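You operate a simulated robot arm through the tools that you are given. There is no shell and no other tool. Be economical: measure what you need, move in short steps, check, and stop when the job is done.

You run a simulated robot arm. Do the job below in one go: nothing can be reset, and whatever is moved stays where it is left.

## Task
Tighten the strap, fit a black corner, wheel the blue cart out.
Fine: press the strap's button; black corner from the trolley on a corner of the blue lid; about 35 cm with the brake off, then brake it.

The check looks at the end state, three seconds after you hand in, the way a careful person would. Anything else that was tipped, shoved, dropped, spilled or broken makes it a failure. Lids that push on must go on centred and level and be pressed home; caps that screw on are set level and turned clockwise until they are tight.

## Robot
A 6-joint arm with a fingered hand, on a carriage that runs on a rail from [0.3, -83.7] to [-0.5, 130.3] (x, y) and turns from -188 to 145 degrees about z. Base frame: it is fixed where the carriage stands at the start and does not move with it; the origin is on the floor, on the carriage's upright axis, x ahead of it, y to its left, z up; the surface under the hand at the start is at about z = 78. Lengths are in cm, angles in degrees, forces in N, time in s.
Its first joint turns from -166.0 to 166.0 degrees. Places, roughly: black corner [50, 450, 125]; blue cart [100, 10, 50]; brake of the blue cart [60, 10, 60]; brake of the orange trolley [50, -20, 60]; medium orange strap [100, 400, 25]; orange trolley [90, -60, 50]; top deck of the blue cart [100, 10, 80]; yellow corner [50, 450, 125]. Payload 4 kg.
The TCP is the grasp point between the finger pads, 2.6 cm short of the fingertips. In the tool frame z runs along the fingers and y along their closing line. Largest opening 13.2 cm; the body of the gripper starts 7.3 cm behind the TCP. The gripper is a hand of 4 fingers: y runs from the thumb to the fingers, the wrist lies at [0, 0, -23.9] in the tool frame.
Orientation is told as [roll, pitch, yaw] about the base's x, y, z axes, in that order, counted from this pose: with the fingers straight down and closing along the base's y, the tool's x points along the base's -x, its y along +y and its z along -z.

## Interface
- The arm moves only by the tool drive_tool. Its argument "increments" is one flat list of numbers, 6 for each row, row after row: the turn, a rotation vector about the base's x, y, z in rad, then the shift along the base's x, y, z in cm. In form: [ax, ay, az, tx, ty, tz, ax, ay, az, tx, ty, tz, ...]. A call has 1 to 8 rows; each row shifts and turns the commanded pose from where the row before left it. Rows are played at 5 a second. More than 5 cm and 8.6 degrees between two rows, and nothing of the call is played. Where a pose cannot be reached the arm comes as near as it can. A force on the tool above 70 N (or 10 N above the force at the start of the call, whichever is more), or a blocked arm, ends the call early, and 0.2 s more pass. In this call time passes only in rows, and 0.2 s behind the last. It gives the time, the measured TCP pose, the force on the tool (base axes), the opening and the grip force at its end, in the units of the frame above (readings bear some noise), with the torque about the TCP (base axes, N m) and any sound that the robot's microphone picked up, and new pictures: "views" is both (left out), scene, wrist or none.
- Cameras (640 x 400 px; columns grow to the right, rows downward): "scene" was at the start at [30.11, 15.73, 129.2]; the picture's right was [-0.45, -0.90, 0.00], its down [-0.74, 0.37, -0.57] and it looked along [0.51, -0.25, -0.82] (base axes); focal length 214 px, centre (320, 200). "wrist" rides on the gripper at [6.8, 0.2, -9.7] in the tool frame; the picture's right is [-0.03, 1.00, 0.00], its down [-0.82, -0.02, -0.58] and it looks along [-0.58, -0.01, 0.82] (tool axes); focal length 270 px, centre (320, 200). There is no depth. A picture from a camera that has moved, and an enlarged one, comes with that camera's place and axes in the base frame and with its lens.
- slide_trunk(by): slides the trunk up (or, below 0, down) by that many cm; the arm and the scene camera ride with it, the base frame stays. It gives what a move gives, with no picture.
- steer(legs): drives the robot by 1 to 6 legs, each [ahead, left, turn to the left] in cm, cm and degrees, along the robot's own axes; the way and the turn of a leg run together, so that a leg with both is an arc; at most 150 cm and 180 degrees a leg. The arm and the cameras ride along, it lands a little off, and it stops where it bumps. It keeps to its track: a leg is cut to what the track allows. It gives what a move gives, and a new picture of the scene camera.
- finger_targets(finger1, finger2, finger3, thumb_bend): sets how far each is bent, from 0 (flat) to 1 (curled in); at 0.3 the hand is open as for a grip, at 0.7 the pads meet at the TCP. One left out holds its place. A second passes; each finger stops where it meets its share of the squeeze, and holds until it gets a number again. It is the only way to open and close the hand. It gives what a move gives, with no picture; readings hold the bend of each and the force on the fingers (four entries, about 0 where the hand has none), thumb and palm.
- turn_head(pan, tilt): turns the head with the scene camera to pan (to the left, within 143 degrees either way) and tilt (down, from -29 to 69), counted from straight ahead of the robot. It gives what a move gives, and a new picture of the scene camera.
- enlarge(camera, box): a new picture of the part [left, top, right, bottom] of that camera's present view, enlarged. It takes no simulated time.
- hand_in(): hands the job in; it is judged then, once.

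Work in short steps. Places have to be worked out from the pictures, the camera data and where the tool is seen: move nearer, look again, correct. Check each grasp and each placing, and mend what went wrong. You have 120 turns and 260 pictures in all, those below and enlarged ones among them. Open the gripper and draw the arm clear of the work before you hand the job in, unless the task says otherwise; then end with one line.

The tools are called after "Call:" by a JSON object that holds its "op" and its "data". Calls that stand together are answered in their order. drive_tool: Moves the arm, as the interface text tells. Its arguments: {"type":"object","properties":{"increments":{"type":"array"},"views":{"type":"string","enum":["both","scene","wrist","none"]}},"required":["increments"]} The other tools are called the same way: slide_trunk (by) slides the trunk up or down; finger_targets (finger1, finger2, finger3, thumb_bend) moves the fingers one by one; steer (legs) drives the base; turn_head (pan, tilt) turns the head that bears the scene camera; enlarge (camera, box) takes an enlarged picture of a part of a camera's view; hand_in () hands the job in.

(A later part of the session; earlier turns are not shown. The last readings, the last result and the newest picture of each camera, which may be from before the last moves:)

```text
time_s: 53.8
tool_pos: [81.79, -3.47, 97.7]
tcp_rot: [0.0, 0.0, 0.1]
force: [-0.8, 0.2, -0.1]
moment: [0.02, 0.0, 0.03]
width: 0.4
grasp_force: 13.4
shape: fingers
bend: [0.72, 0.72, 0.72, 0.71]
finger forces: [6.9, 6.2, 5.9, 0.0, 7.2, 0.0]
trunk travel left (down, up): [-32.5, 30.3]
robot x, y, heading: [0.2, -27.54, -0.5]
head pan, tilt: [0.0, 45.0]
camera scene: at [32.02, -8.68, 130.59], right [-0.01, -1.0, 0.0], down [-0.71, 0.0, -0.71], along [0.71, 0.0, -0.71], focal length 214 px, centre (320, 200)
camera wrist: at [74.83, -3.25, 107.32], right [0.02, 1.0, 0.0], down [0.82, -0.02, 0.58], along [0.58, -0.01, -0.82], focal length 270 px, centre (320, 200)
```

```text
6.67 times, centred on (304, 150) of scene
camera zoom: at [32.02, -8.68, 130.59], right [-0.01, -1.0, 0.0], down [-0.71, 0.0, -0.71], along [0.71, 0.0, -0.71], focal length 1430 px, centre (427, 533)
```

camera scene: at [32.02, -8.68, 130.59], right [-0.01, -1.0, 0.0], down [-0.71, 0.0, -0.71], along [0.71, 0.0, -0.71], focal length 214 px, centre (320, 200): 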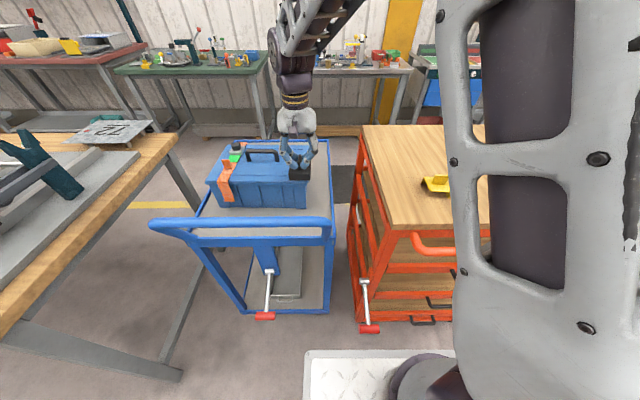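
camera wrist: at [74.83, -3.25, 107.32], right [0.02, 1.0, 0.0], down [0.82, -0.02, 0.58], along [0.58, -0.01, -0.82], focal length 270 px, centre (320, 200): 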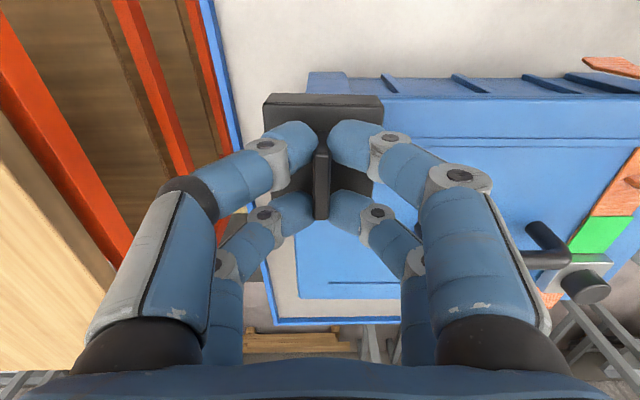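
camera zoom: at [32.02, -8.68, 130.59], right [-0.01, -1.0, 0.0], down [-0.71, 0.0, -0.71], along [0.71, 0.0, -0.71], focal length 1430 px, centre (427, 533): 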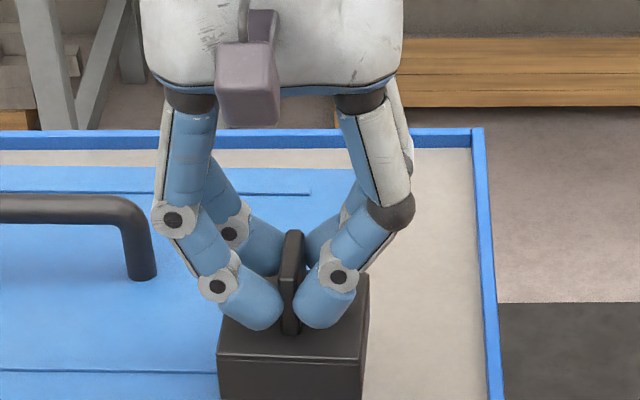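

The flanges appear just outside the lid's front and right edges. I check the scene view just below before engaging.

Call:
{"op": "drive_tool", "data": {"increments": [0, 0, 0, -0.1, 0.1, -1.0], "views": "none"}}

Call:
{"op": "enlarge", "data": {"camera": "scene", "box": [272, 150, 336, 190]}}

Call:
{"op": "enlarge", "data": {"camera": "wrist", "box": [240, 60, 400, 160]}}

```text
time_s: 54.2
tool_pos: [81.68, -3.3, 96.7]
tcp_rot: [0.0, -0.1, 0.1]
force: [-0.3, -0.1, -0.4]
moment: [-0.01, -0.02, -0.02]
width: 0.39
grasp_force: 13.0
shape: fingers
bend: [0.72, 0.72, 0.72, 0.71]
finger forces: [7.0, 6.2, 5.9, 0.0, 7.1, 0.0]
trunk travel left (down, up): [-32.5, 30.3]
robot x, y, heading: [0.03, -27.53, -0.4]
head pan, tilt: [0.0, 45.0]
```

```text
10.00 times, centred on (304, 170) of scene
camera zoom: at [32.05, -8.67, 130.58], right [-0.01, -1.0, 0.0], down [-0.71, 0.0, -0.71], along [0.71, 0.0, -0.71], focal length 2145 px, centre (480, 500)
```

zoom: 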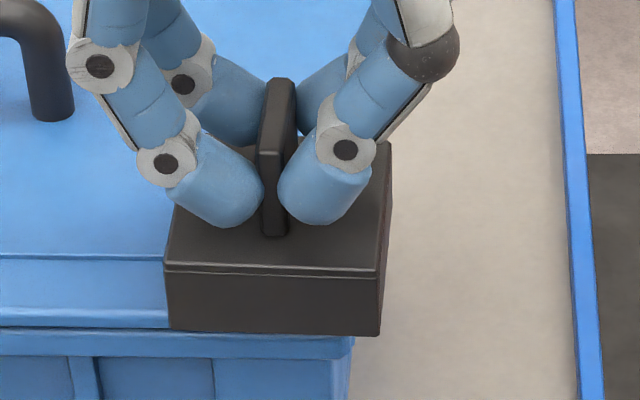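

```text
4.00 times, centred on (320, 110) of wrist
camera zoom: at [74.72, -3.14, 106.31], right [0.02, 1.0, 0.0], down [0.82, -0.02, 0.58], along [0.58, -0.01, -0.82], focal length 1081 px, centre (320, 560)
```

zoom: 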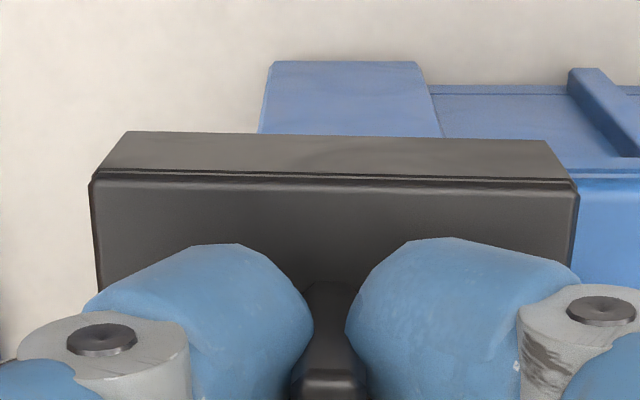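

The right flange's outer face is about 0.8 beyond the lid's edge, so I can shift +0.2 in y. Then I lower slowly.

Call:
{"op": "drive_tool", "data": {"increments": [0, 0, 0, 0, 0.2, 0, 0, 0, 0, 0, 0, -0.4, 0, 0, 0, 0, 0, -0.4, 0, 0, 0, 0, 0, -0.4], "views": "none"}}

Call:
{"op": "enlarge", "data": {"camera": "scene", "box": [272, 150, 336, 190]}}

Call:
{"op": "enlarge", "data": {"camera": "wrist", "box": [240, 60, 400, 160]}}

```text
time_s: 55.2
tool_pos: [81.47, -2.99, 95.5]
tcp_rot: [-0.2, 0.1, 0.1]
force: [0.2, -2.1, -0.2]
moment: [-0.04, 0.01, 0.01]
width: 0.41
grasp_force: 13.9
shape: fingers
bend: [0.72, 0.72, 0.73, 0.71]
finger forces: [6.9, 6.4, 6.1, 0.0, 8.1, 0.0]
trunk travel left (down, up): [-32.5, 30.3]
robot x, y, heading: [0.05, -27.23, -0.3]
head pan, tilt: [0.0, 45.0]
```

```text
10.00 times, centred on (304, 170) of scene
camera zoom: at [32.05, -8.68, 130.58], right [-0.01, -1.0, 0.0], down [-0.71, 0.0, -0.71], along [0.71, 0.0, -0.71], focal length 2145 px, centre (480, 500)
```

zoom: 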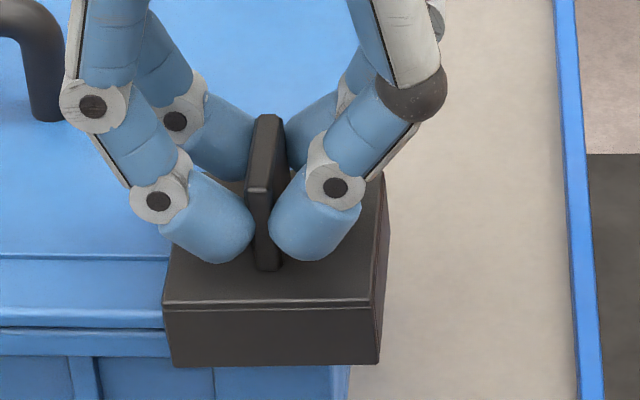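

```text
4.00 times, centred on (320, 110) of wrist
camera zoom: at [74.69, -2.81, 105.1], right [0.02, 1.0, 0.0], down [0.82, -0.02, 0.58], along [0.58, -0.01, -0.82], focal length 1081 px, centre (320, 560)
```

zoom: 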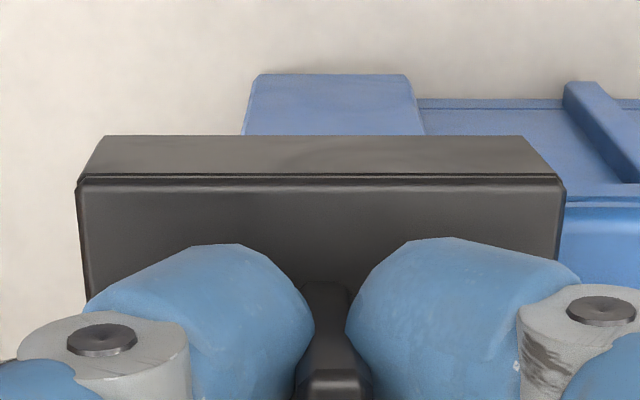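

The flanges are engaging over the edges with only about 2 N sideways. I ease -0.1 in y and go down until seated.

Call:
{"op": "drive_tool", "data": {"increments": [0, 0, 0, 0, -0.1, -0.3, 0, 0, 0, 0, 0, -0.3, 0, 0, 0, 0, 0, -0.3, 0, 0, 0, 0, 0, -0.3], "views": "none"}}

Call:
{"op": "enlarge", "data": {"camera": "scene", "box": [272, 150, 336, 190]}}

Call:
{"op": "enlarge", "data": {"camera": "wrist", "box": [240, 60, 400, 160]}}

```text
time_s: 56.2
tool_pos: [81.72, -3.17, 94.55]
tcp_rot: [0.1, -0.3, 0.0]
force: [1.9, -1.5, 13.4]
moment: [-0.04, 0.1, 0.03]
width: 0.38
grasp_force: 16.8
shape: fingers
bend: [0.73, 0.73, 0.73, 0.72]
finger forces: [8.8, 7.2, 6.9, 0.1, 11.4, 0.1]
trunk travel left (down, up): [-32.5, 30.3]
robot x, y, heading: [0.37, -27.71, -0.2]
head pan, tilt: [0.0, 45.0]
```

```text
10.00 times, centred on (304, 170) of scene
camera zoom: at [32.02, -8.7, 130.6], right [-0.01, -1.0, 0.0], down [-0.71, 0.0, -0.71], along [0.71, 0.0, -0.71], focal length 2145 px, centre (480, 500)
```

zoom: 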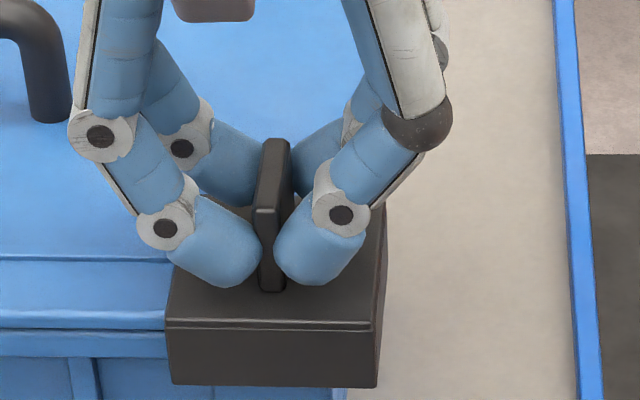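

```text
4.00 times, centred on (320, 110) of wrist
camera zoom: at [74.76, -2.93, 104.08], right [0.02, 1.0, 0.0], down [0.81, -0.02, 0.58], along [0.58, -0.01, -0.81], focal length 1081 px, centre (320, 560)
```

zoom: 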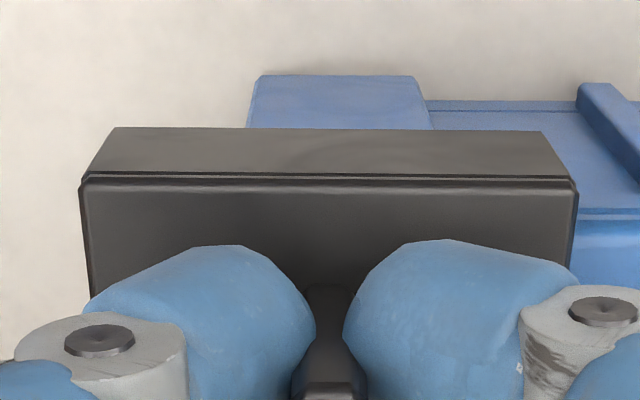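

Seating contact with 13 N downward, and the flange is now well over the lip. I press further to drive it home.

Call:
{"op": "drive_tool", "data": {"increments": [0, 0, 0, 0, 0, -0.25, 0, 0, 0, 0, 0, -0.25, 0, 0, 0, 0, 0, -0.2], "views": "none"}}

Call:
{"op": "enlarge", "data": {"camera": "scene", "box": [272, 150, 336, 190]}}

```text
time_s: 57.0
tool_pos: [81.61, -3.16, 93.8]
tcp_rot: [0.0, -0.3, 0.1]
force: [4.0, -1.4, 29.5]
moment: [-0.14, 0.16, 0.07]
width: 0.34
grasp_force: 22.5
shape: fingers
bend: [0.74, 0.74, 0.74, 0.73]
finger forces: [10.3, 8.9, 7.7, 0.0, 18.7, 0.0]
trunk travel left (down, up): [-32.5, 30.3]
robot x, y, heading: [-0.28, -27.09, -0.5]
head pan, tilt: [0.0, 45.0]
```

```text
10.00 times, centred on (304, 170) of scene
camera zoom: at [31.97, -8.71, 130.62], right [-0.01, -1.0, 0.0], down [-0.71, 0.0, -0.71], along [0.71, 0.0, -0.71], focal length 2145 px, centre (480, 500)
```

zoom: 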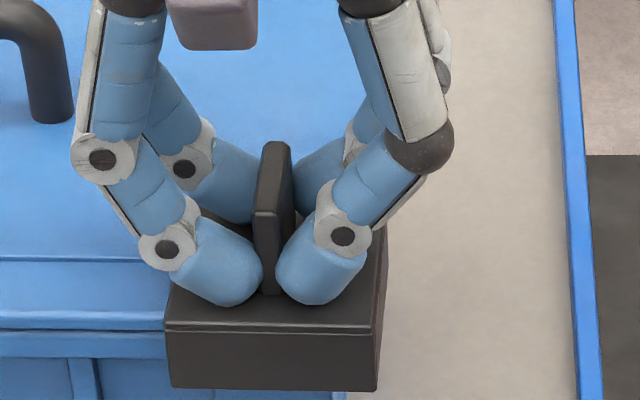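

The piece has bottomed out: the fingers slid on the tab while it stayed. I press once more, a bit harder, to be sure it is home.

Call:
{"op": "drive_tool", "data": {"increments": [0, 0, 0, 0, 0, -0.25, 0, 0, 0, 0, 0, -0.25, 0, 0, 0, 0, 0, -0.25], "views": "none"}}

Call:
{"op": "enlarge", "data": {"camera": "scene", "box": [272, 150, 336, 190]}}

```text
time_s: 57.8
tool_pos: [81.87, -3.2, 93.58]
tcp_rot: [0.2, -0.8, 0.0]
force: [-7.9, -5.0, 34.6]
moment: [-0.18, 0.62, 0.15]
width: 0.31
grasp_force: 29.5
shape: fingers
bend: [0.74, 0.74, 0.74, 0.75]
finger forces: [12.6, 6.0, 5.2, 0.0, 34.9, 0.0]
trunk travel left (down, up): [-32.5, 30.3]
robot x, y, heading: [0.2, -27.58, -0.4]
head pan, tilt: [0.0, 45.0]
stopped in row 3: the force on the tool passed its limit at 72 N (the readings are from after the stop); the commanded pose is now the measured one
```

```text
10.00 times, centred on (304, 170) of scene
camera zoom: at [31.94, -8.76, 130.6], right [-0.01, -1.0, 0.0], down [-0.71, 0.01, -0.71], along [0.71, 0.0, -0.71], focal length 2145 px, centre (480, 500)
```

zoom: 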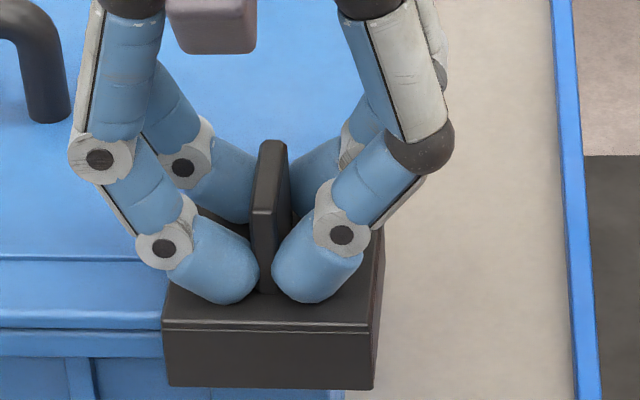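

It took 72 N, so it's firmly home. I open the fingers in place and then rise, looking at the fitted corner.

Call:
{"op": "finger_targets", "data": {"finger1": 0.56, "finger2": 0.56, "finger3": 0.56, "thumb_bend": 0.56}}

Call:
{"op": "drive_tool", "data": {"increments": [0, 0.012, 0, 0, 0, 1, 0, 0, 0, 0, 0, 3, 0, 0, 0, 0, 0, 4, 0, 0, 0, 0, 0, 4, 0, 0, 0, 0, 0, 4]}}

Call:
{"op": "enlarge", "data": {"camera": "scene", "box": [272, 150, 336, 190]}}

Call:
{"op": "enlarge", "data": {"camera": "wrist", "box": [240, 60, 400, 160]}}

```text
time_s: 58.8
tool_pos: [81.81, -3.07, 93.85]
tcp_rot: [0.4, -1.1, -0.1]
force: [-1.4, 3.3, 64.6]
moment: [0.0, 0.51, -0.04]
width: 1.07
grasp_force: 32.5
shape: fingers
bend: [0.72, 0.71, 0.71, 0.65]
finger forces: [12.8, 12.3, 10.0, 0.0, 30.4, 0.0]
trunk travel left (down, up): [-32.5, 30.3]
robot x, y, heading: [0.14, -27.43, -0.6]
head pan, tilt: [0.0, 45.0]
```

```text
time_s: 60.0
tool_pos: [81.99, -3.13, 109.3]
tcp_rot: [0.2, 0.3, 0.0]
force: [1.0, -0.6, 0.1]
moment: [-0.01, 0.01, -0.02]
width: 4.5
grasp_force: 0.1
shape: fingers
bend: [0.56, 0.56, 0.56, 0.56]
finger forces: [0.1, 0.0, 0.1, 0.0, 0.0, 0.0]
trunk travel left (down, up): [-32.5, 30.3]
robot x, y, heading: [0.18, -27.28, -0.3]
head pan, tilt: [0.0, 45.0]
camera scene: at [32.08, -8.69, 130.57], right [-0.01, -1.0, 0.0], down [-0.71, 0.0, -0.71], along [0.71, -0.01, -0.71], focal length 214 px, centre (320, 200)
camera wrist: at [75.06, -2.94, 119.01], right [0.02, 1.0, 0.0], down [0.82, -0.02, 0.57], along [0.57, -0.01, -0.82], focal length 270 px, centre (320, 200)
```

scene: 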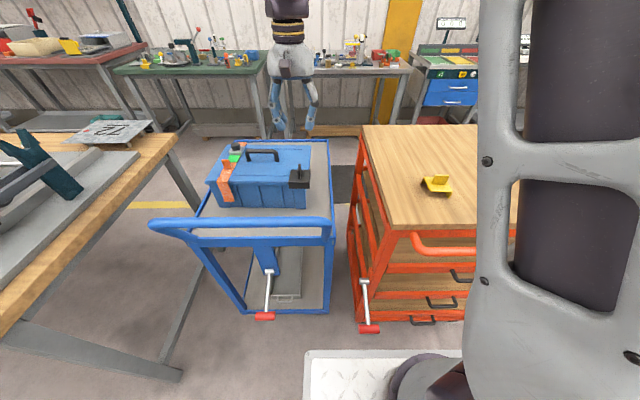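
wrist: 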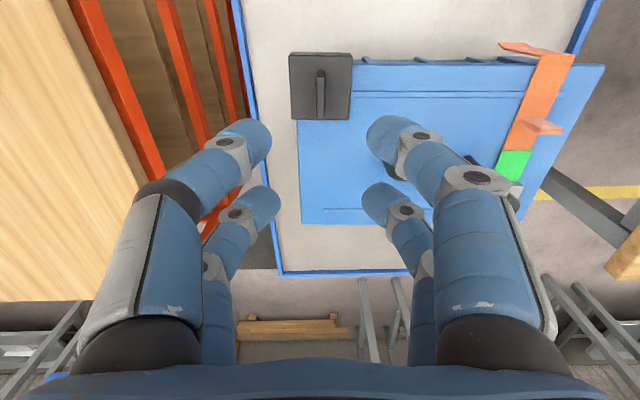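

```text
10.00 times, centred on (304, 170) of scene
camera zoom: at [32.08, -8.69, 130.57], right [-0.01, -1.0, 0.0], down [-0.71, 0.0, -0.71], along [0.71, -0.01, -0.71], focal length 2145 px, centre (480, 500)
```

zoom: 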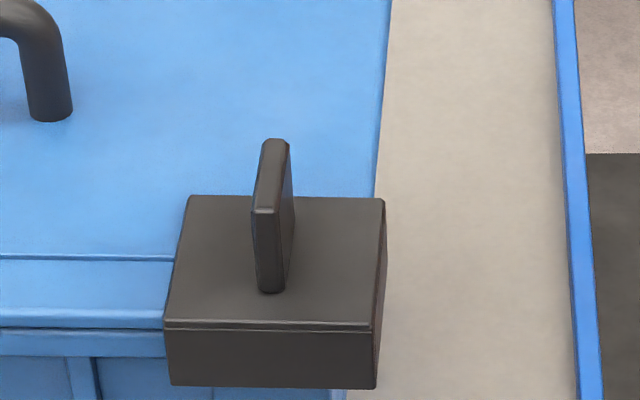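

```text
4.00 times, centred on (320, 110) of wrist
camera zoom: at [75.06, -2.94, 119.01], right [0.02, 1.0, 0.0], down [0.82, -0.02, 0.57], along [0.57, -0.01, -0.82], focal length 1081 px, centre (320, 560)
```

zoom: 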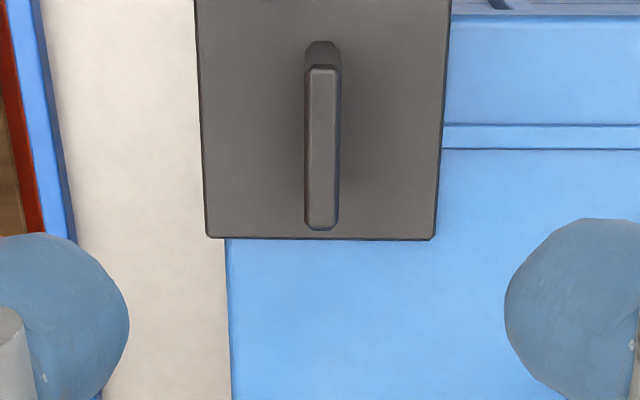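

The corner sits square on the lid corner. Next, the cart's brake: I raise the arm a bit and look at the lever closely.

Call:
{"op": "enlarge", "data": {"camera": "scene", "box": [140, 205, 396, 365]}}

Call:
{"op": "turn_head", "data": {"pan": 25, "tilt": 62}}

Call:
{"op": "enlarge", "data": {"camera": "scene", "box": [200, 150, 460, 312]}}

```text
2.50 times, centred on (268, 285) of scene
camera zoom: at [32.08, -8.69, 130.57], right [-0.01, -1.0, 0.0], down [-0.71, 0.0, -0.71], along [0.71, -0.01, -0.71], focal length 536 px, centre (450, -12)
```

zoom: 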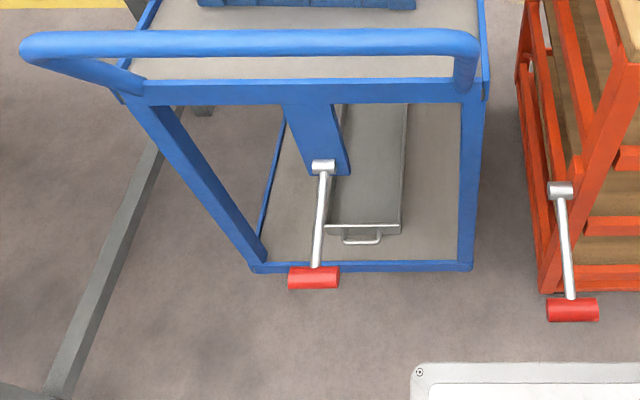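

```text
time_s: 60.9
tool_pos: [81.77, -3.08, 109.28]
tcp_rot: [0.1, 0.1, 0.1]
force: [0.9, -0.1, 0.1]
moment: [0.0, -0.01, 0.03]
width: 4.5
grasp_force: 0.0
shape: fingers
bend: [0.56, 0.56, 0.56, 0.56]
finger forces: [0.0, 0.1, 0.0, 0.1, 0.0, 0.1]
trunk travel left (down, up): [-32.5, 30.3]
robot x, y, heading: [0.27, -27.65, -0.4]
head pan, tilt: [25.0, 62.0]
camera scene: at [29.79, -5.96, 128.41], right [0.42, -0.91, 0.0], down [-0.8, -0.37, -0.47], along [0.43, 0.2, -0.88], focal length 214 px, centre (320, 200)
```

scene: 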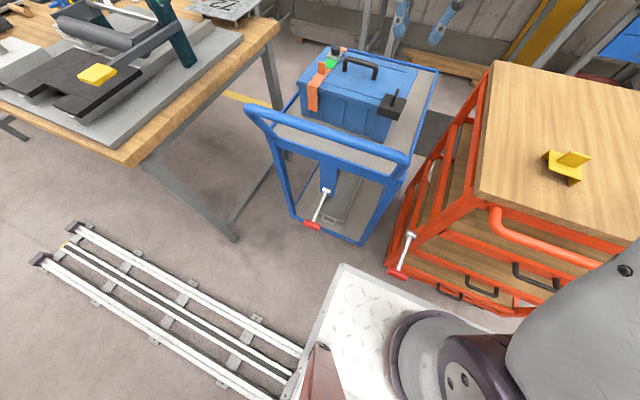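

```text
2.46 times, centred on (330, 231) of scene
camera zoom: at [29.79, -5.96, 128.41], right [0.42, -0.91, 0.0], down [-0.8, -0.37, -0.47], along [0.43, 0.2, -0.88], focal length 528 px, centre (295, 124)
```

zoom: 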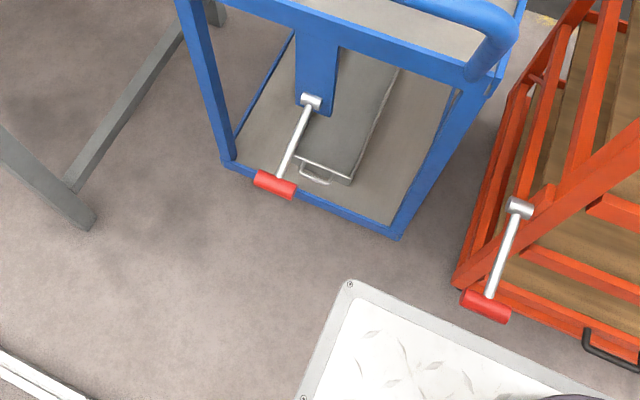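

Triangulating with the first picture gives the lever's pivot at about (68.5, 8.8, 57.5) and its red grip at (55.6, 8.7, 52.5), pointing 21° below horizontal. The push bar is at x≈62.5, z≈93. I stand the robot near y=-50, so that the platform is also out of the cart's way, and pinch the red grip from a tilted pose.

Call:
{"op": "steer", "data": {"legs": [[0, -23, 0]]}}

Call:
{"op": "drive_tool", "data": {"increments": [0, 0, 0.14, -3.5, 3, 1, 0, 0, 0.14, -3.5, 3, 0, 0, 0, 0.14, -3.5, 3, 0, 0, 0, 0.14, -3.5, 3, 0, 0, 0, 0.14, -3.5, 3, 0, 0, 0, 0.14, -3.5, 3, 0, 0, 0, 0.14, -3.5, 3, 0, 0, 0, 0.14, -3.5, 3, 0], "views": "none"}}

Call:
{"op": "turn_head", "data": {"pan": 50, "tilt": 55}}

```text
time_s: 62.7
tool_pos: [82.05, -26.71, 109.39]
tcp_rot: [0.1, 0.3, -0.1]
force: [-0.3, 0.4, 0.0]
moment: [0.03, 0.03, 0.0]
width: 4.54
grasp_force: 0.0
shape: fingers
bend: [0.56, 0.56, 0.56, 0.56]
finger forces: [0.0, 0.1, 0.0, 0.0, 0.1, 0.0]
trunk travel left (down, up): [-32.5, 30.3]
robot x, y, heading: [0.29, -50.98, -0.6]
head pan, tilt: [25.0, 62.0]
camera scene: at [29.94, -29.47, 128.4], right [0.41, -0.91, 0.0], down [-0.8, -0.36, -0.47], along [0.43, 0.19, -0.88], focal length 214 px, centre (320, 200)
```

scene: 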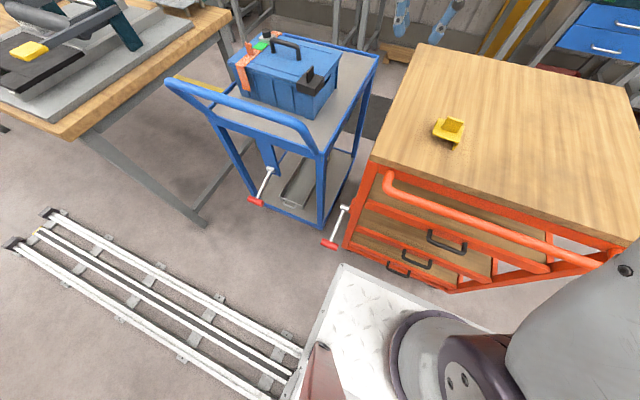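

```text
time_s: 64.5
tool_pos: [54.14, -2.65, 110.35]
tcp_rot: [0.0, 0.1, 64.1]
force: [0.1, -0.7, 0.6]
moment: [0.05, 0.06, -0.01]
width: 4.5
grasp_force: 0.0
shape: fingers
bend: [0.56, 0.56, 0.56, 0.56]
finger forces: [0.1, 0.0, 0.1, 0.0, 0.0, 0.1]
trunk travel left (down, up): [-32.5, 30.3]
robot x, y, heading: [0.02, -51.01, -0.5]
head pan, tilt: [25.0, 62.0]
```

```text
time_s: 65.4
tool_pos: [54.2, -2.64, 110.43]
tcp_rot: [0.0, 0.2, 64.0]
force: [-1.0, 0.0, -0.6]
moment: [0.0, 0.0, -0.02]
width: 4.55
grasp_force: 0.1
shape: fingers
bend: [0.56, 0.56, 0.56, 0.56]
finger forces: [0.0, 0.0, 0.0, 0.0, 0.1, 0.0]
trunk travel left (down, up): [-32.5, 30.3]
robot x, y, heading: [-0.02, -50.64, -0.5]
head pan, tilt: [50.0, 55.0]
camera scene: at [28.78, -26.65, 129.24], right [0.76, -0.65, 0.0], down [-0.53, -0.62, -0.57], along [0.37, 0.44, -0.82], focal length 214 px, centre (320, 200)
```

scene: 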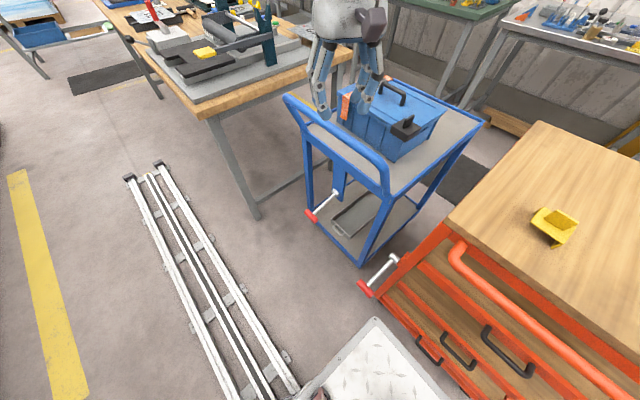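

Good vantage. I enlarge the lever to refine its position, using the long baseline with the earlier view.

Call:
{"op": "enlarge", "data": {"camera": "scene", "box": [280, 80, 440, 280]}}

Call:
{"op": "drive_tool", "data": {"increments": [0, 0, 0.14, -1.5, 3, 0, 0, 0, 0.14, -1.5, 3, 0, 0, 0, 0.14, -1.5, 3, -1, 0, 0, 0.03, -1.5, 1, -1], "views": "wrist"}}

```text
2.00 times, centred on (360, 180) of scene
camera zoom: at [28.78, -26.65, 129.24], right [0.76, -0.65, 0.0], down [-0.53, -0.62, -0.57], along [0.37, 0.44, -0.82], focal length 429 px, centre (240, 240)
```

zoom: 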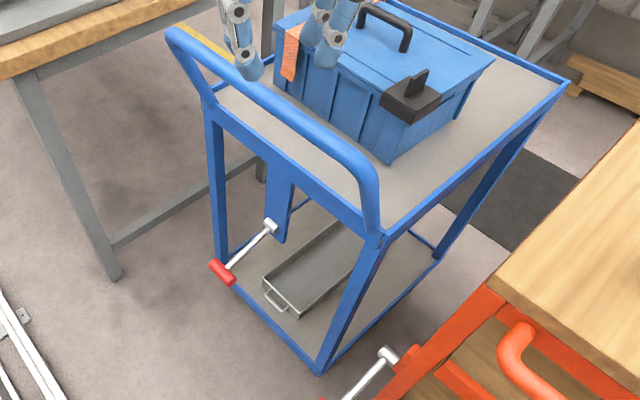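

```text
time_s: 66.4
tool_pos: [48.14, 7.24, 108.42]
tcp_rot: [0.1, 0.1, 89.7]
force: [-0.3, -0.1, 0.1]
moment: [0.03, -0.02, -0.02]
width: 4.52
grasp_force: 0.1
shape: fingers
bend: [0.56, 0.56, 0.56, 0.56]
finger forces: [0.1, 0.1, 0.0, 0.0, 0.0, 0.0]
trunk travel left (down, up): [-32.5, 30.3]
robot x, y, heading: [0.2, -50.62, -0.7]
head pan, tilt: [50.0, 55.0]
camera wrist: at [48.07, 0.41, 118.18], right [-1.0, 0.03, 0.0], down [0.03, 0.82, 0.58], along [0.02, 0.58, -0.82], focal length 270 px, centre (320, 200)
```

wrist: 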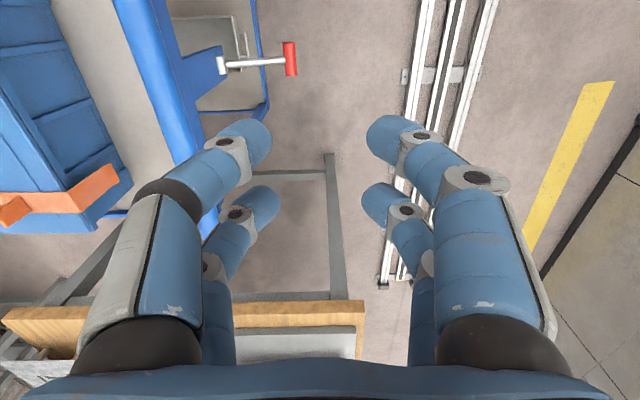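

From wrist and scene together: red grip at about (54.5, 8.6, 55.5), pivot at (68.1, 9.2, 57.6). I lower the trunk 25 cm and tilt the tool about 28° so the wrist leans away from the push bar.

Call:
{"op": "slide_trunk", "data": {"by": -25}}

Call:
{"op": "drive_tool", "data": {"increments": [0, -0.125, 0, 0, 0.3, 0, 0, -0.125, 0, 0, 0.3, 0, 0, -0.125, 0, 0, 0.3, 0, 0, -0.125, 0, 0, 0.3, 0]}}

```text
time_s: 69.0
tool_pos: [48.02, 7.27, 83.4]
tcp_rot: [0.1, 0.2, 89.9]
force: [-0.6, -0.3, -0.1]
moment: [-0.01, 0.01, -0.02]
width: 4.5
grasp_force: 0.0
shape: fingers
bend: [0.56, 0.56, 0.56, 0.56]
finger forces: [0.0, 0.1, 0.0, 0.0, 0.1, 0.1]
trunk travel left (down, up): [-7.5, 55.3]
robot x, y, heading: [-0.06, -50.84, -0.7]
head pan, tilt: [50.0, 55.0]
```

```text
time_s: 70.2
tool_pos: [53.64, 6.33, 83.25]
tcp_rot: [-28.5, 0.1, 84.1]
force: [1.3, -0.2, -0.3]
moment: [0.0, 0.0, 0.03]
width: 4.55
grasp_force: 0.1
shape: fingers
bend: [0.56, 0.56, 0.56, 0.56]
finger forces: [0.0, 0.1, 0.0, 0.1, 0.0, 0.0]
trunk travel left (down, up): [-7.5, 55.3]
robot x, y, heading: [0.25, -50.93, -0.8]
head pan, tilt: [50.0, 55.0]
stopped in row 4: the arm was blocked; the commanded pose is now the measured one
camera scene: at [24.85, -25.4, 103.78], right [0.98, -0.21, 0.0], down [-0.18, -0.83, -0.53], along [0.11, 0.52, -0.85], focal length 214 px, centre (320, 200)
camera wrist: at [48.24, 0.1, 91.7], right [-0.87, 0.11, -0.48], down [-0.17, 0.84, 0.52], along [0.46, 0.53, -0.71], focal length 270 px, centre (320, 200)
```

scene: 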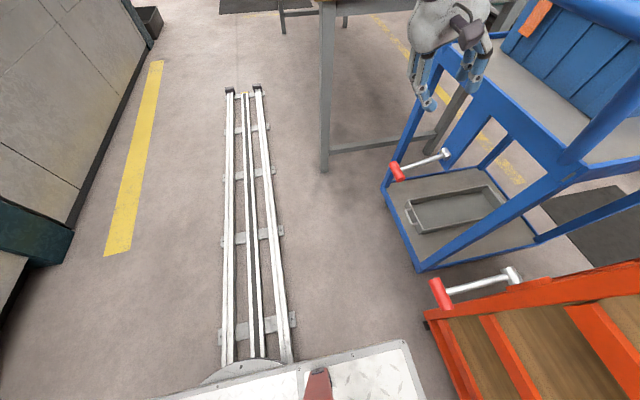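
wrist: 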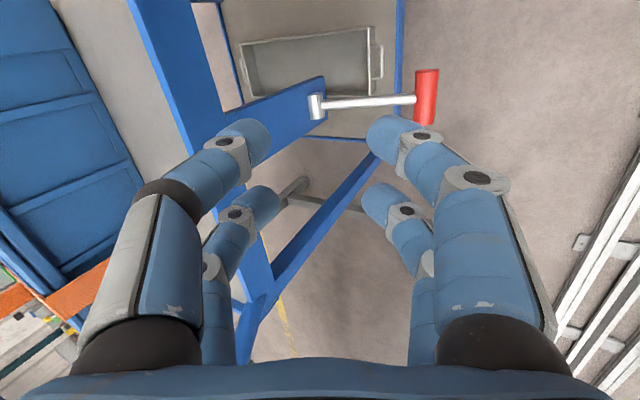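

The tilt is nearly reached (28.5°), though the arm drifted to x=53.6. I continue down gently toward a standoff behind the grip, watching for blocking.

Call:
{"op": "finger_targets", "data": {"finger1": 0.48, "finger2": 0.48, "finger3": 0.48, "thumb_bend": 0.48}}

Call:
{"op": "drive_tool", "data": {"increments": [0, 0, 0, -0.8, 0.5, -3, 0, 0, 0, -0.8, 0.5, -3, 0, 0, 0, -0.8, 0.5, -3, 0, 0, 0, -0.8, 0.5, -3]}}

```text
time_s: 71.2
tool_pos: [53.56, 6.56, 83.1]
tcp_rot: [-28.6, 0.1, 84.2]
force: [0.0, -0.2, -0.2]
moment: [-0.01, -0.01, 0.01]
width: 7.24
grasp_force: 0.2
shape: fingers
bend: [0.48, 0.48, 0.48, 0.48]
finger forces: [0.1, 0.0, 0.1, 0.0, 0.0, 0.1]
trunk travel left (down, up): [-7.5, 55.3]
robot x, y, heading: [0.27, -50.71, -0.5]
head pan, tilt: [50.0, 55.0]
```

```text
time_s: 72.2
tool_pos: [50.65, 8.76, 71.01]
tcp_rot: [-28.5, 0.2, 84.2]
force: [0.3, 0.2, 0.4]
moment: [-0.01, -0.01, 0.03]
width: 7.25
grasp_force: 0.0
shape: fingers
bend: [0.48, 0.48, 0.48, 0.48]
finger forces: [0.0, 0.1, 0.0, 0.0, 0.1, 0.0]
trunk travel left (down, up): [-7.5, 55.3]
robot x, y, heading: [0.14, -50.85, -0.6]
head pan, tilt: [50.0, 55.0]
camera scene: at [22.68, -24.85, 104.3], right [0.99, 0.1, 0.0], down [0.08, -0.8, -0.59], along [-0.06, 0.59, -0.81], focal length 214 px, centre (320, 200)
camera wrist: at [45.12, 2.52, 79.47], right [-0.87, 0.11, -0.48], down [-0.17, 0.84, 0.51], along [0.46, 0.53, -0.71], focal length 270 px, centre (320, 200)
```

scene: 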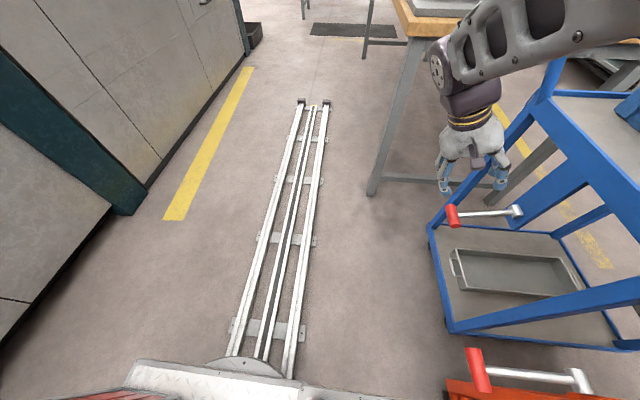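
wrist: 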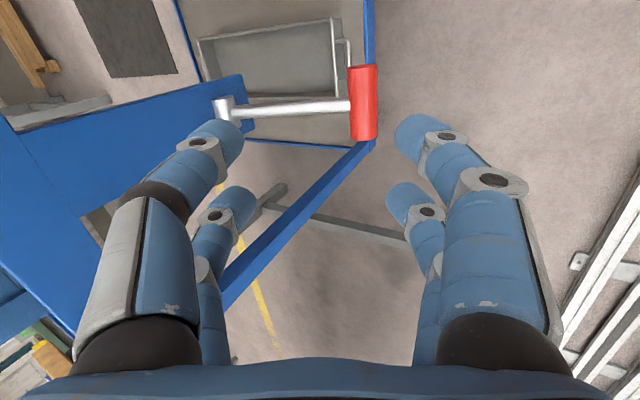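

The forearm now comes from the right. Before going on, I check its clearance to the cart's push bar.

Call:
{"op": "turn_head", "data": {"pan": 5, "tilt": 35}}

```text
time_s: 73.3
tool_pos: [51.13, 8.5, 70.82]
tcp_rot: [-28.6, 0.5, 83.7]
force: [-0.3, 0.3, -0.6]
moment: [-0.03, 0.03, -0.03]
width: 7.23
grasp_force: 0.1
shape: fingers
bend: [0.48, 0.48, 0.48, 0.48]
finger forces: [0.0, 0.1, 0.0, 0.0, 0.0, 0.0]
trunk travel left (down, up): [-7.5, 55.3]
robot x, y, heading: [0.18, -50.83, -0.7]
head pan, tilt: [5.0, 35.0]
camera scene: at [23.3, -23.7, 106.07], right [1.0, 0.01, 0.0], down [0.01, -0.66, -0.75], along [-0.01, 0.75, -0.66], focal length 214 px, centre (320, 200)
```

scene: 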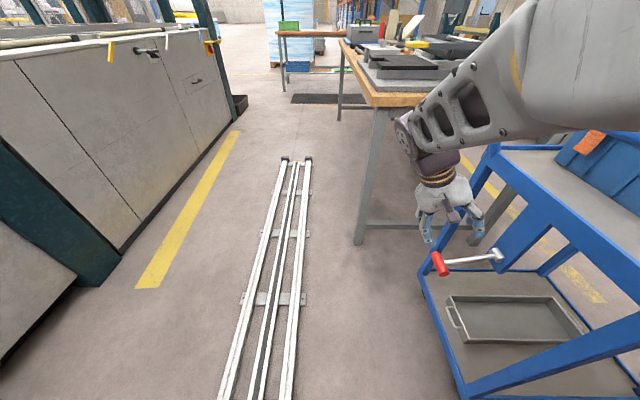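

The forearm runs along x≈42, clear of the bar. I continue toward the grip, stopping about 4 cm short of it to re-check alignment.

Call:
{"op": "drive_tool", "data": {"increments": [0, 0, 0, 0.3, 0.3, -3.2, 0, 0, 0, 0.3, 0.3, -3.2, 0, 0, 0, 0.4, 0, -2.6, 0, 0, 0, 0.4, 0, -2]}}

Call:
{"op": "enlarge", "data": {"camera": "scene", "box": [380, 160, 540, 300]}}

```text
time_s: 74.3
tool_pos: [51.69, 9.39, 60.02]
tcp_rot: [-28.6, 0.3, 84.5]
force: [-0.3, 0.0, -0.7]
moment: [0.04, 0.0, 0.0]
width: 7.24
grasp_force: 0.1
shape: fingers
bend: [0.48, 0.48, 0.48, 0.48]
finger forces: [0.0, 0.0, 0.0, 0.0, 0.0, 0.0]
trunk travel left (down, up): [-7.5, 55.3]
robot x, y, heading: [0.25, -50.97, -0.8]
head pan, tilt: [5.0, 35.0]
camera scene: at [32.19, -31.22, 106.98], right [0.1, -0.99, 0.0], down [-0.57, -0.06, -0.82], along [0.81, 0.08, -0.57], focal length 214 px, centre (320, 200)
camera wrist: at [46.14, 3.12, 68.41], right [-0.87, 0.1, -0.48], down [-0.18, 0.84, 0.51], along [0.46, 0.53, -0.71], focal length 270 px, centre (320, 200)
```

scene: 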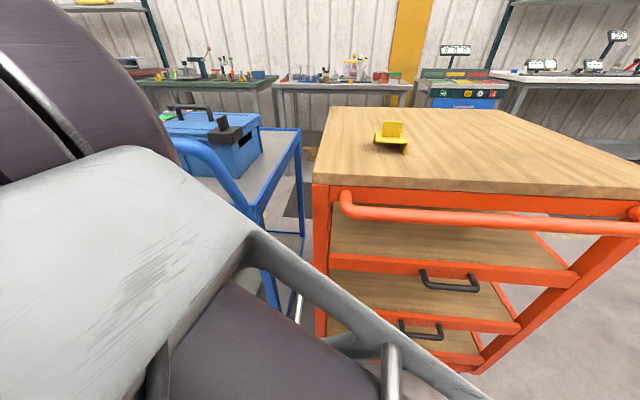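
wrist: 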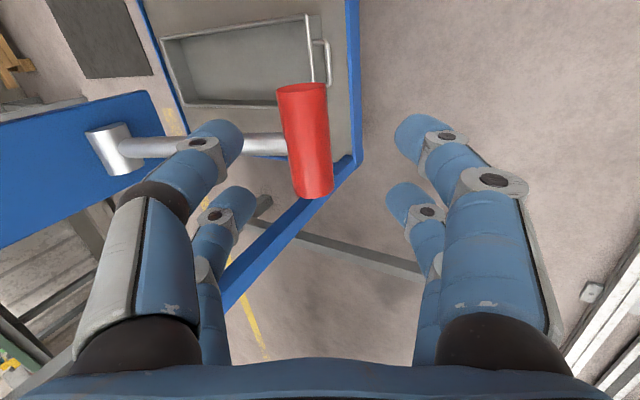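

```text
2.86 times, centred on (460, 230) of scene
camera zoom: at [32.19, -31.22, 106.98], right [0.1, -0.99, 0.0], down [-0.57, -0.06, -0.82], along [0.81, 0.08, -0.57], focal length 613 px, centre (-80, 114)
```

zoom: 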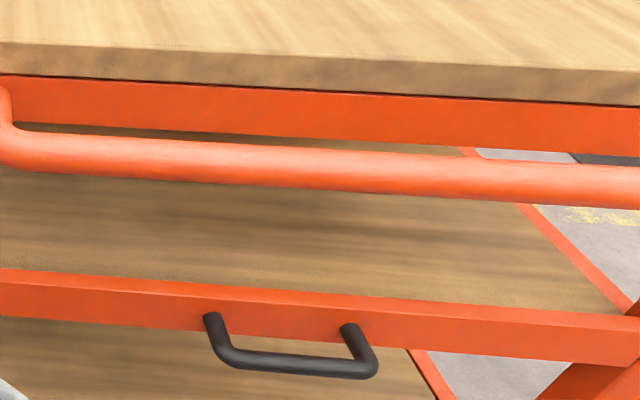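

The rod lies in the plane between the digit pairs and the grip is about 5 cm ahead, slightly to the thumb side. I advance along the fingers by (3.1, -0.3, -4.2).

Call:
{"op": "drive_tool", "data": {"increments": [0, 0, 0, 1.1, -0.1, -1.4, 0, 0, 0, 1.0, -0.1, -1.4, 0, 0, 0, 1.0, -0.1, -1.4], "views": "wrist"}}

```text
time_s: 75.1
tool_pos: [54.67, 8.85, 55.8]
tcp_rot: [-28.6, 0.4, 84.6]
force: [0.5, -0.3, -0.2]
moment: [-0.02, 0.02, -0.02]
width: 7.23
grasp_force: 0.0
shape: fingers
bend: [0.48, 0.48, 0.48, 0.48]
finger forces: [0.0, 0.0, 0.0, 0.0, 0.0, 0.0]
trunk travel left (down, up): [-7.5, 55.3]
robot x, y, heading: [0.52, -51.1, -0.4]
head pan, tilt: [5.0, 35.0]
camera wrist: at [49.29, 2.61, 64.2], right [-0.87, 0.11, -0.48], down [-0.18, 0.84, 0.51], along [0.46, 0.53, -0.71], focal length 270 px, centre (320, 200)
```

wrist: 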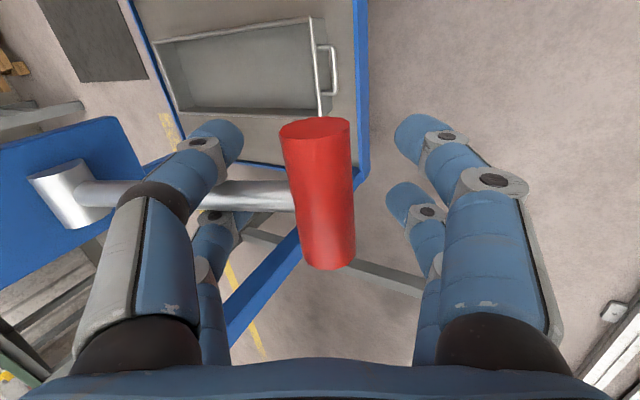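

The rod is threaded between the digits and the grip is centred. I close on it.

Call:
{"op": "finger_targets", "data": {"finger1": 0.72, "finger2": 0.72, "finger3": 0.72, "thumb_bend": 0.72}}

Call:
{"op": "drive_tool", "data": {"increments": [0, 0, 0, -0.2, 0, 0.8, 0, 0, 0, -0.2, 0, 0.8, 0, 0, 0, -0.1, 0, 0.8], "views": "wrist"}}

```text
time_s: 76.1
tool_pos: [54.67, 8.96, 55.84]
tcp_rot: [-28.6, 0.4, 84.5]
force: [3.2, -0.1, -0.5]
moment: [-0.02, 0.02, 0.11]
width: 0.06
grasp_force: 3.4
shape: fingers
bend: [0.71, 0.71, 0.71, 0.69]
finger forces: [1.1, 0.0, 0.1, 0.0, 4.6, 0.1]
trunk travel left (down, up): [-7.5, 55.3]
robot x, y, heading: [0.09, -50.54, -0.6]
head pan, tilt: [5.0, 35.0]
```

```text
time_s: 76.9
tool_pos: [54.3, 8.99, 58.22]
tcp_rot: [-28.6, 0.3, 84.5]
force: [5.5, 0.2, -1.0]
moment: [0.04, 0.06, 0.12]
width: 0.01
grasp_force: 2.6
shape: fingers
bend: [0.72, 0.71, 0.71, 0.69]
finger forces: [0.0, 0.0, 0.0, 0.0, 5.3, 0.0]
trunk travel left (down, up): [-7.5, 55.3]
robot x, y, heading: [0.37, -50.57, -0.5]
head pan, tilt: [5.0, 35.0]
camera wrist: at [48.79, 2.6, 66.67], right [-0.87, 0.11, -0.48], down [-0.18, 0.84, 0.51], along [0.46, 0.53, -0.71], focal length 270 px, centre (320, 200)
```

wrist: 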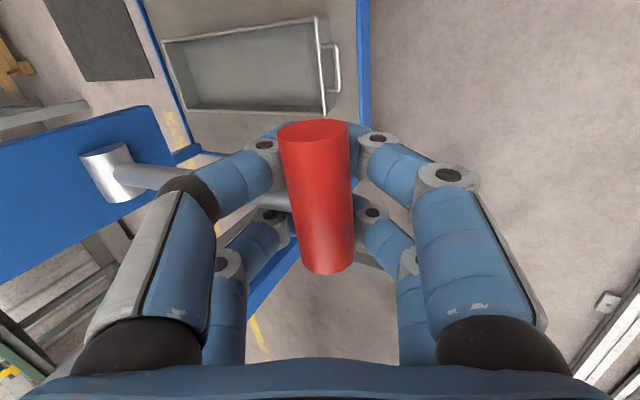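

The closed digits cage the grip, and the lever has already risen with the hand. I keep lifting along the arc until it stops or clicks.

Call:
{"op": "drive_tool", "data": {"increments": [0, 0, 0, 0, 0, 1, 0, 0, 0, 0.1, 0, 1, 0, 0, 0, 0.2, 0, 1, 0, 0, 0, 0.3, 0, 1, 0, 0, 0, 0.3, 0, 1], "views": "wrist"}}

```text
time_s: 78.1
tool_pos: [55.03, 8.88, 63.3]
tcp_rot: [-28.6, 0.4, 84.6]
force: [-0.6, 1.2, -0.6]
moment: [0.0, -0.04, 0.01]
width: 0.01
grasp_force: 0.3
shape: fingers
bend: [0.72, 0.71, 0.71, 0.71]
finger forces: [0.0, 0.1, 0.1, 0.1, 0.4, 0.1]
trunk travel left (down, up): [-7.5, 55.3]
robot x, y, heading: [0.49, -51.33, -0.8]
head pan, tilt: [5.0, 35.0]
camera wrist: at [49.6, 2.62, 71.71], right [-0.87, 0.11, -0.48], down [-0.18, 0.84, 0.51], along [0.46, 0.53, -0.71], focal length 270 px, centre (320, 200)
```

wrist: 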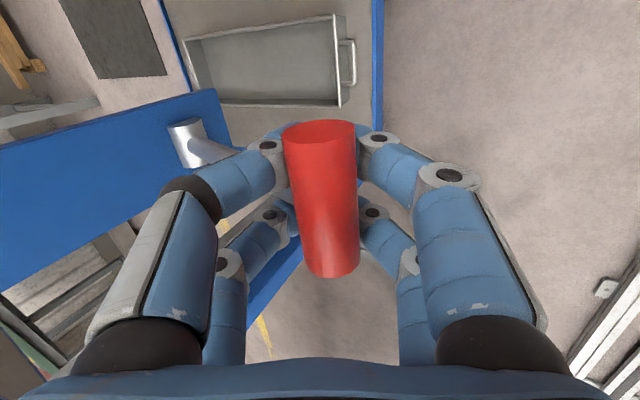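

It still moves freely, at about 23° now. I continue along the arc toward about 50°.

Call:
{"op": "drive_tool", "data": {"increments": [0, 0, 0, 0.45, 0, 1, 0, 0, 0, 0.5, 0, 0.9, 0, 0, 0, 0.6, 0, 0.9, 0, 0, 0, 0.7, 0, 0.8, 0, 0, 0, 0.8, 0, 0.8, 0, 0, 0, 0.8, 0, 0.7], "views": "both"}}

```text
time_s: 79.2
tool_pos: [56.75, 8.68, 65.49]
tcp_rot: [-27.9, 1.4, 84.7]
force: [-17.9, 7.5, -40.8]
moment: [0.1, -0.86, -0.03]
width: 1.85
grasp_force: 21.1
shape: fingers
bend: [0.61, 0.64, 0.72, 0.72]
finger forces: [22.2, 21.2, 0.1, 0.0, 0.0, 0.0]
trunk travel left (down, up): [-7.5, 55.3]
robot x, y, heading: [0.28, -50.66, -0.3]
head pan, tilt: [5.0, 35.0]
stopped in row 5: the force on the tool passed its limit at 74 N (the readings are from after the stop); the commanded pose is now the measured one
camera scene: at [32.19, -31.26, 106.95], right [0.08, -1.0, 0.0], down [-0.57, -0.05, -0.82], along [0.82, 0.06, -0.57], focal length 214 px, centre (320, 200)
camera wrist: at [51.42, 2.58, 74.21], right [-0.88, 0.1, -0.47], down [-0.17, 0.85, 0.5], along [0.45, 0.52, -0.73], focal length 270 px, centre (320, 200)
```

scene: 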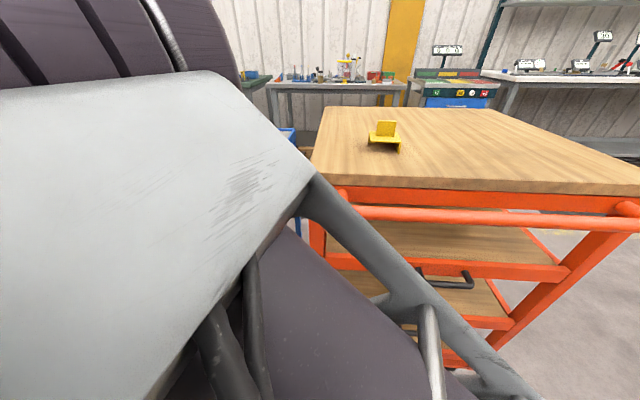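
wrist: 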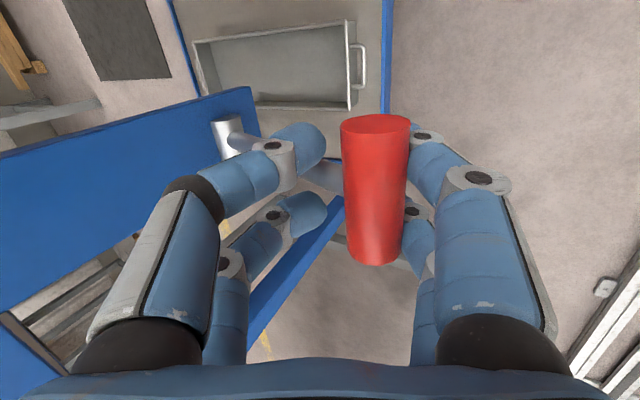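

The lever reached its upper stop. I ease off and open the hand to see whether it stays up.

Call:
{"op": "finger_targets", "data": {"finger1": 0.45, "finger2": 0.45, "finger3": 0.45, "thumb_bend": 0.45}}

Call:
{"op": "drive_tool", "data": {"increments": [0, 0, 0, 0, 0, 0.3, 0, 0, 0, 0, 0, 0.3], "views": "wrist"}}

```text
time_s: 80.2
tool_pos: [57.12, 8.73, 66.28]
tcp_rot: [-28.3, 1.0, 84.5]
force: [0.4, 1.3, -0.3]
moment: [0.0, 0.02, 0.0]
width: 8.29
grasp_force: 0.1
shape: fingers
bend: [0.45, 0.44, 0.45, 0.45]
finger forces: [0.0, 0.3, 0.0, 0.0, 0.0, 0.0]
trunk travel left (down, up): [-7.5, 55.3]
robot x, y, heading: [0.3, -51.04, -0.8]
head pan, tilt: [5.0, 35.0]
```

```text
time_s: 80.8
tool_pos: [57.07, 8.69, 66.76]
tcp_rot: [-28.1, 1.0, 84.5]
force: [-0.2, -0.5, -3.1]
moment: [-0.09, -0.04, 0.0]
width: 8.3
grasp_force: 1.2
shape: fingers
bend: [0.45, 0.44, 0.45, 0.45]
finger forces: [0.4, 2.1, 0.0, 0.0, 0.0, 0.0]
trunk travel left (down, up): [-7.5, 55.3]
robot x, y, heading: [0.0, -51.02, -0.4]
head pan, tilt: [5.0, 35.0]
camera wrist: at [51.76, 2.47, 75.3], right [-0.88, 0.1, -0.47], down [-0.18, 0.85, 0.5], along [0.45, 0.52, -0.72], focal length 270 px, centre (320, 200)
```

wrist: 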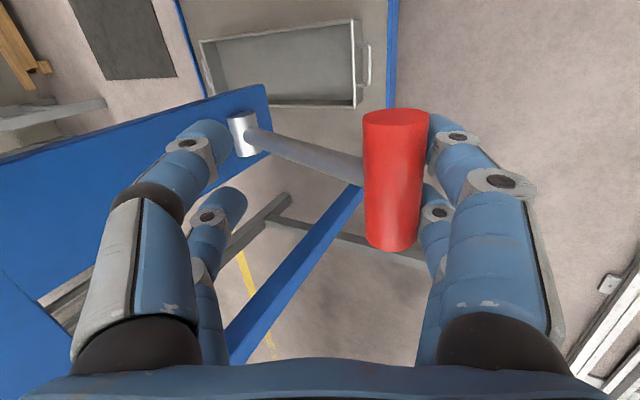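

The lever stays up at about +25°. I back the hand off: first shift 1.8 cm toward the rear digits, then withdraw along the finger axis.

Call:
{"op": "drive_tool", "data": {"increments": [0, 0, 0, -0.8, 0, -0.4, 0, 0, 0, -0.8, 0, -0.4, 0, 0, 0, -1.2, 0.1, 2.2, 0, 0, 0, -1.2, 0.1, 2.2, 0, 0, 0, -1.5, 0.1, 2.8, 0, 0, 0, -1.9, 0.1, 3.5], "views": "wrist"}}

```text
time_s: 82.3
tool_pos: [51.11, 8.14, 69.07]
tcp_rot: [-28.0, 8.1, 83.1]
force: [0.1, -0.3, 0.2]
moment: [0.0, 0.0, 0.02]
width: 8.31
grasp_force: 0.1
shape: fingers
bend: [0.45, 0.45, 0.45, 0.45]
finger forces: [0.0, 0.0, 0.0, 0.0, 0.1, 0.1]
trunk travel left (down, up): [-7.5, 55.3]
robot x, y, heading: [0.14, -50.78, -0.5]
head pan, tilt: [5.0, 35.0]
stopped in row 6: the arm was blocked; the commanded pose is now the measured one
camera wrist: at [45.71, 3.23, 78.36], right [-0.88, 0.06, -0.47], down [-0.15, 0.91, 0.4], along [0.45, 0.42, -0.79], focal length 270 px, centre (320, 200)
```

wrist: 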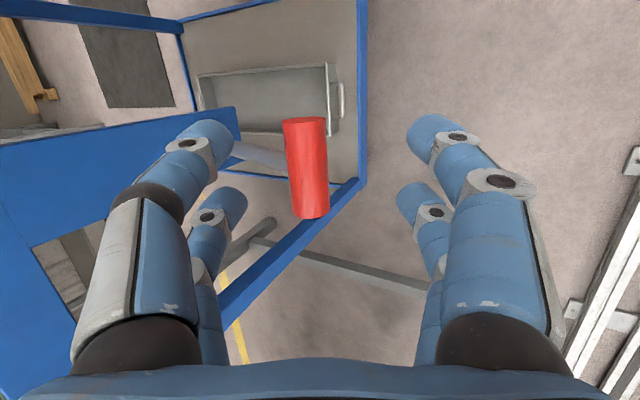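

The arm is blocked by something. I look at the arm and the bar with the head before moving on.

Call:
{"op": "turn_head", "data": {"pan": 45, "tilt": 30}}

```text
time_s: 83.4
tool_pos: [51.02, 8.2, 69.06]
tcp_rot: [-27.9, 8.3, 83.1]
force: [-0.5, 0.4, 0.1]
moment: [0.01, 0.04, 0.0]
width: 8.28
grasp_force: 0.1
shape: fingers
bend: [0.45, 0.45, 0.45, 0.45]
finger forces: [0.1, 0.0, 0.0, 0.0, 0.1, 0.1]
trunk travel left (down, up): [-7.5, 55.3]
robot x, y, heading: [-0.15, -50.44, -0.5]
head pan, tilt: [45.0, 30.0]
camera scene: at [32.19, -31.45, 106.97], right [0.07, -1.0, 0.0], down [-0.57, -0.04, -0.82], along [0.82, 0.06, -0.57], focal length 214 px, centre (320, 200)
```

scene: 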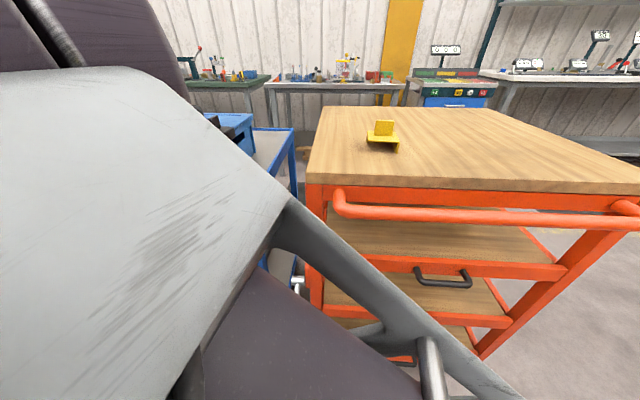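

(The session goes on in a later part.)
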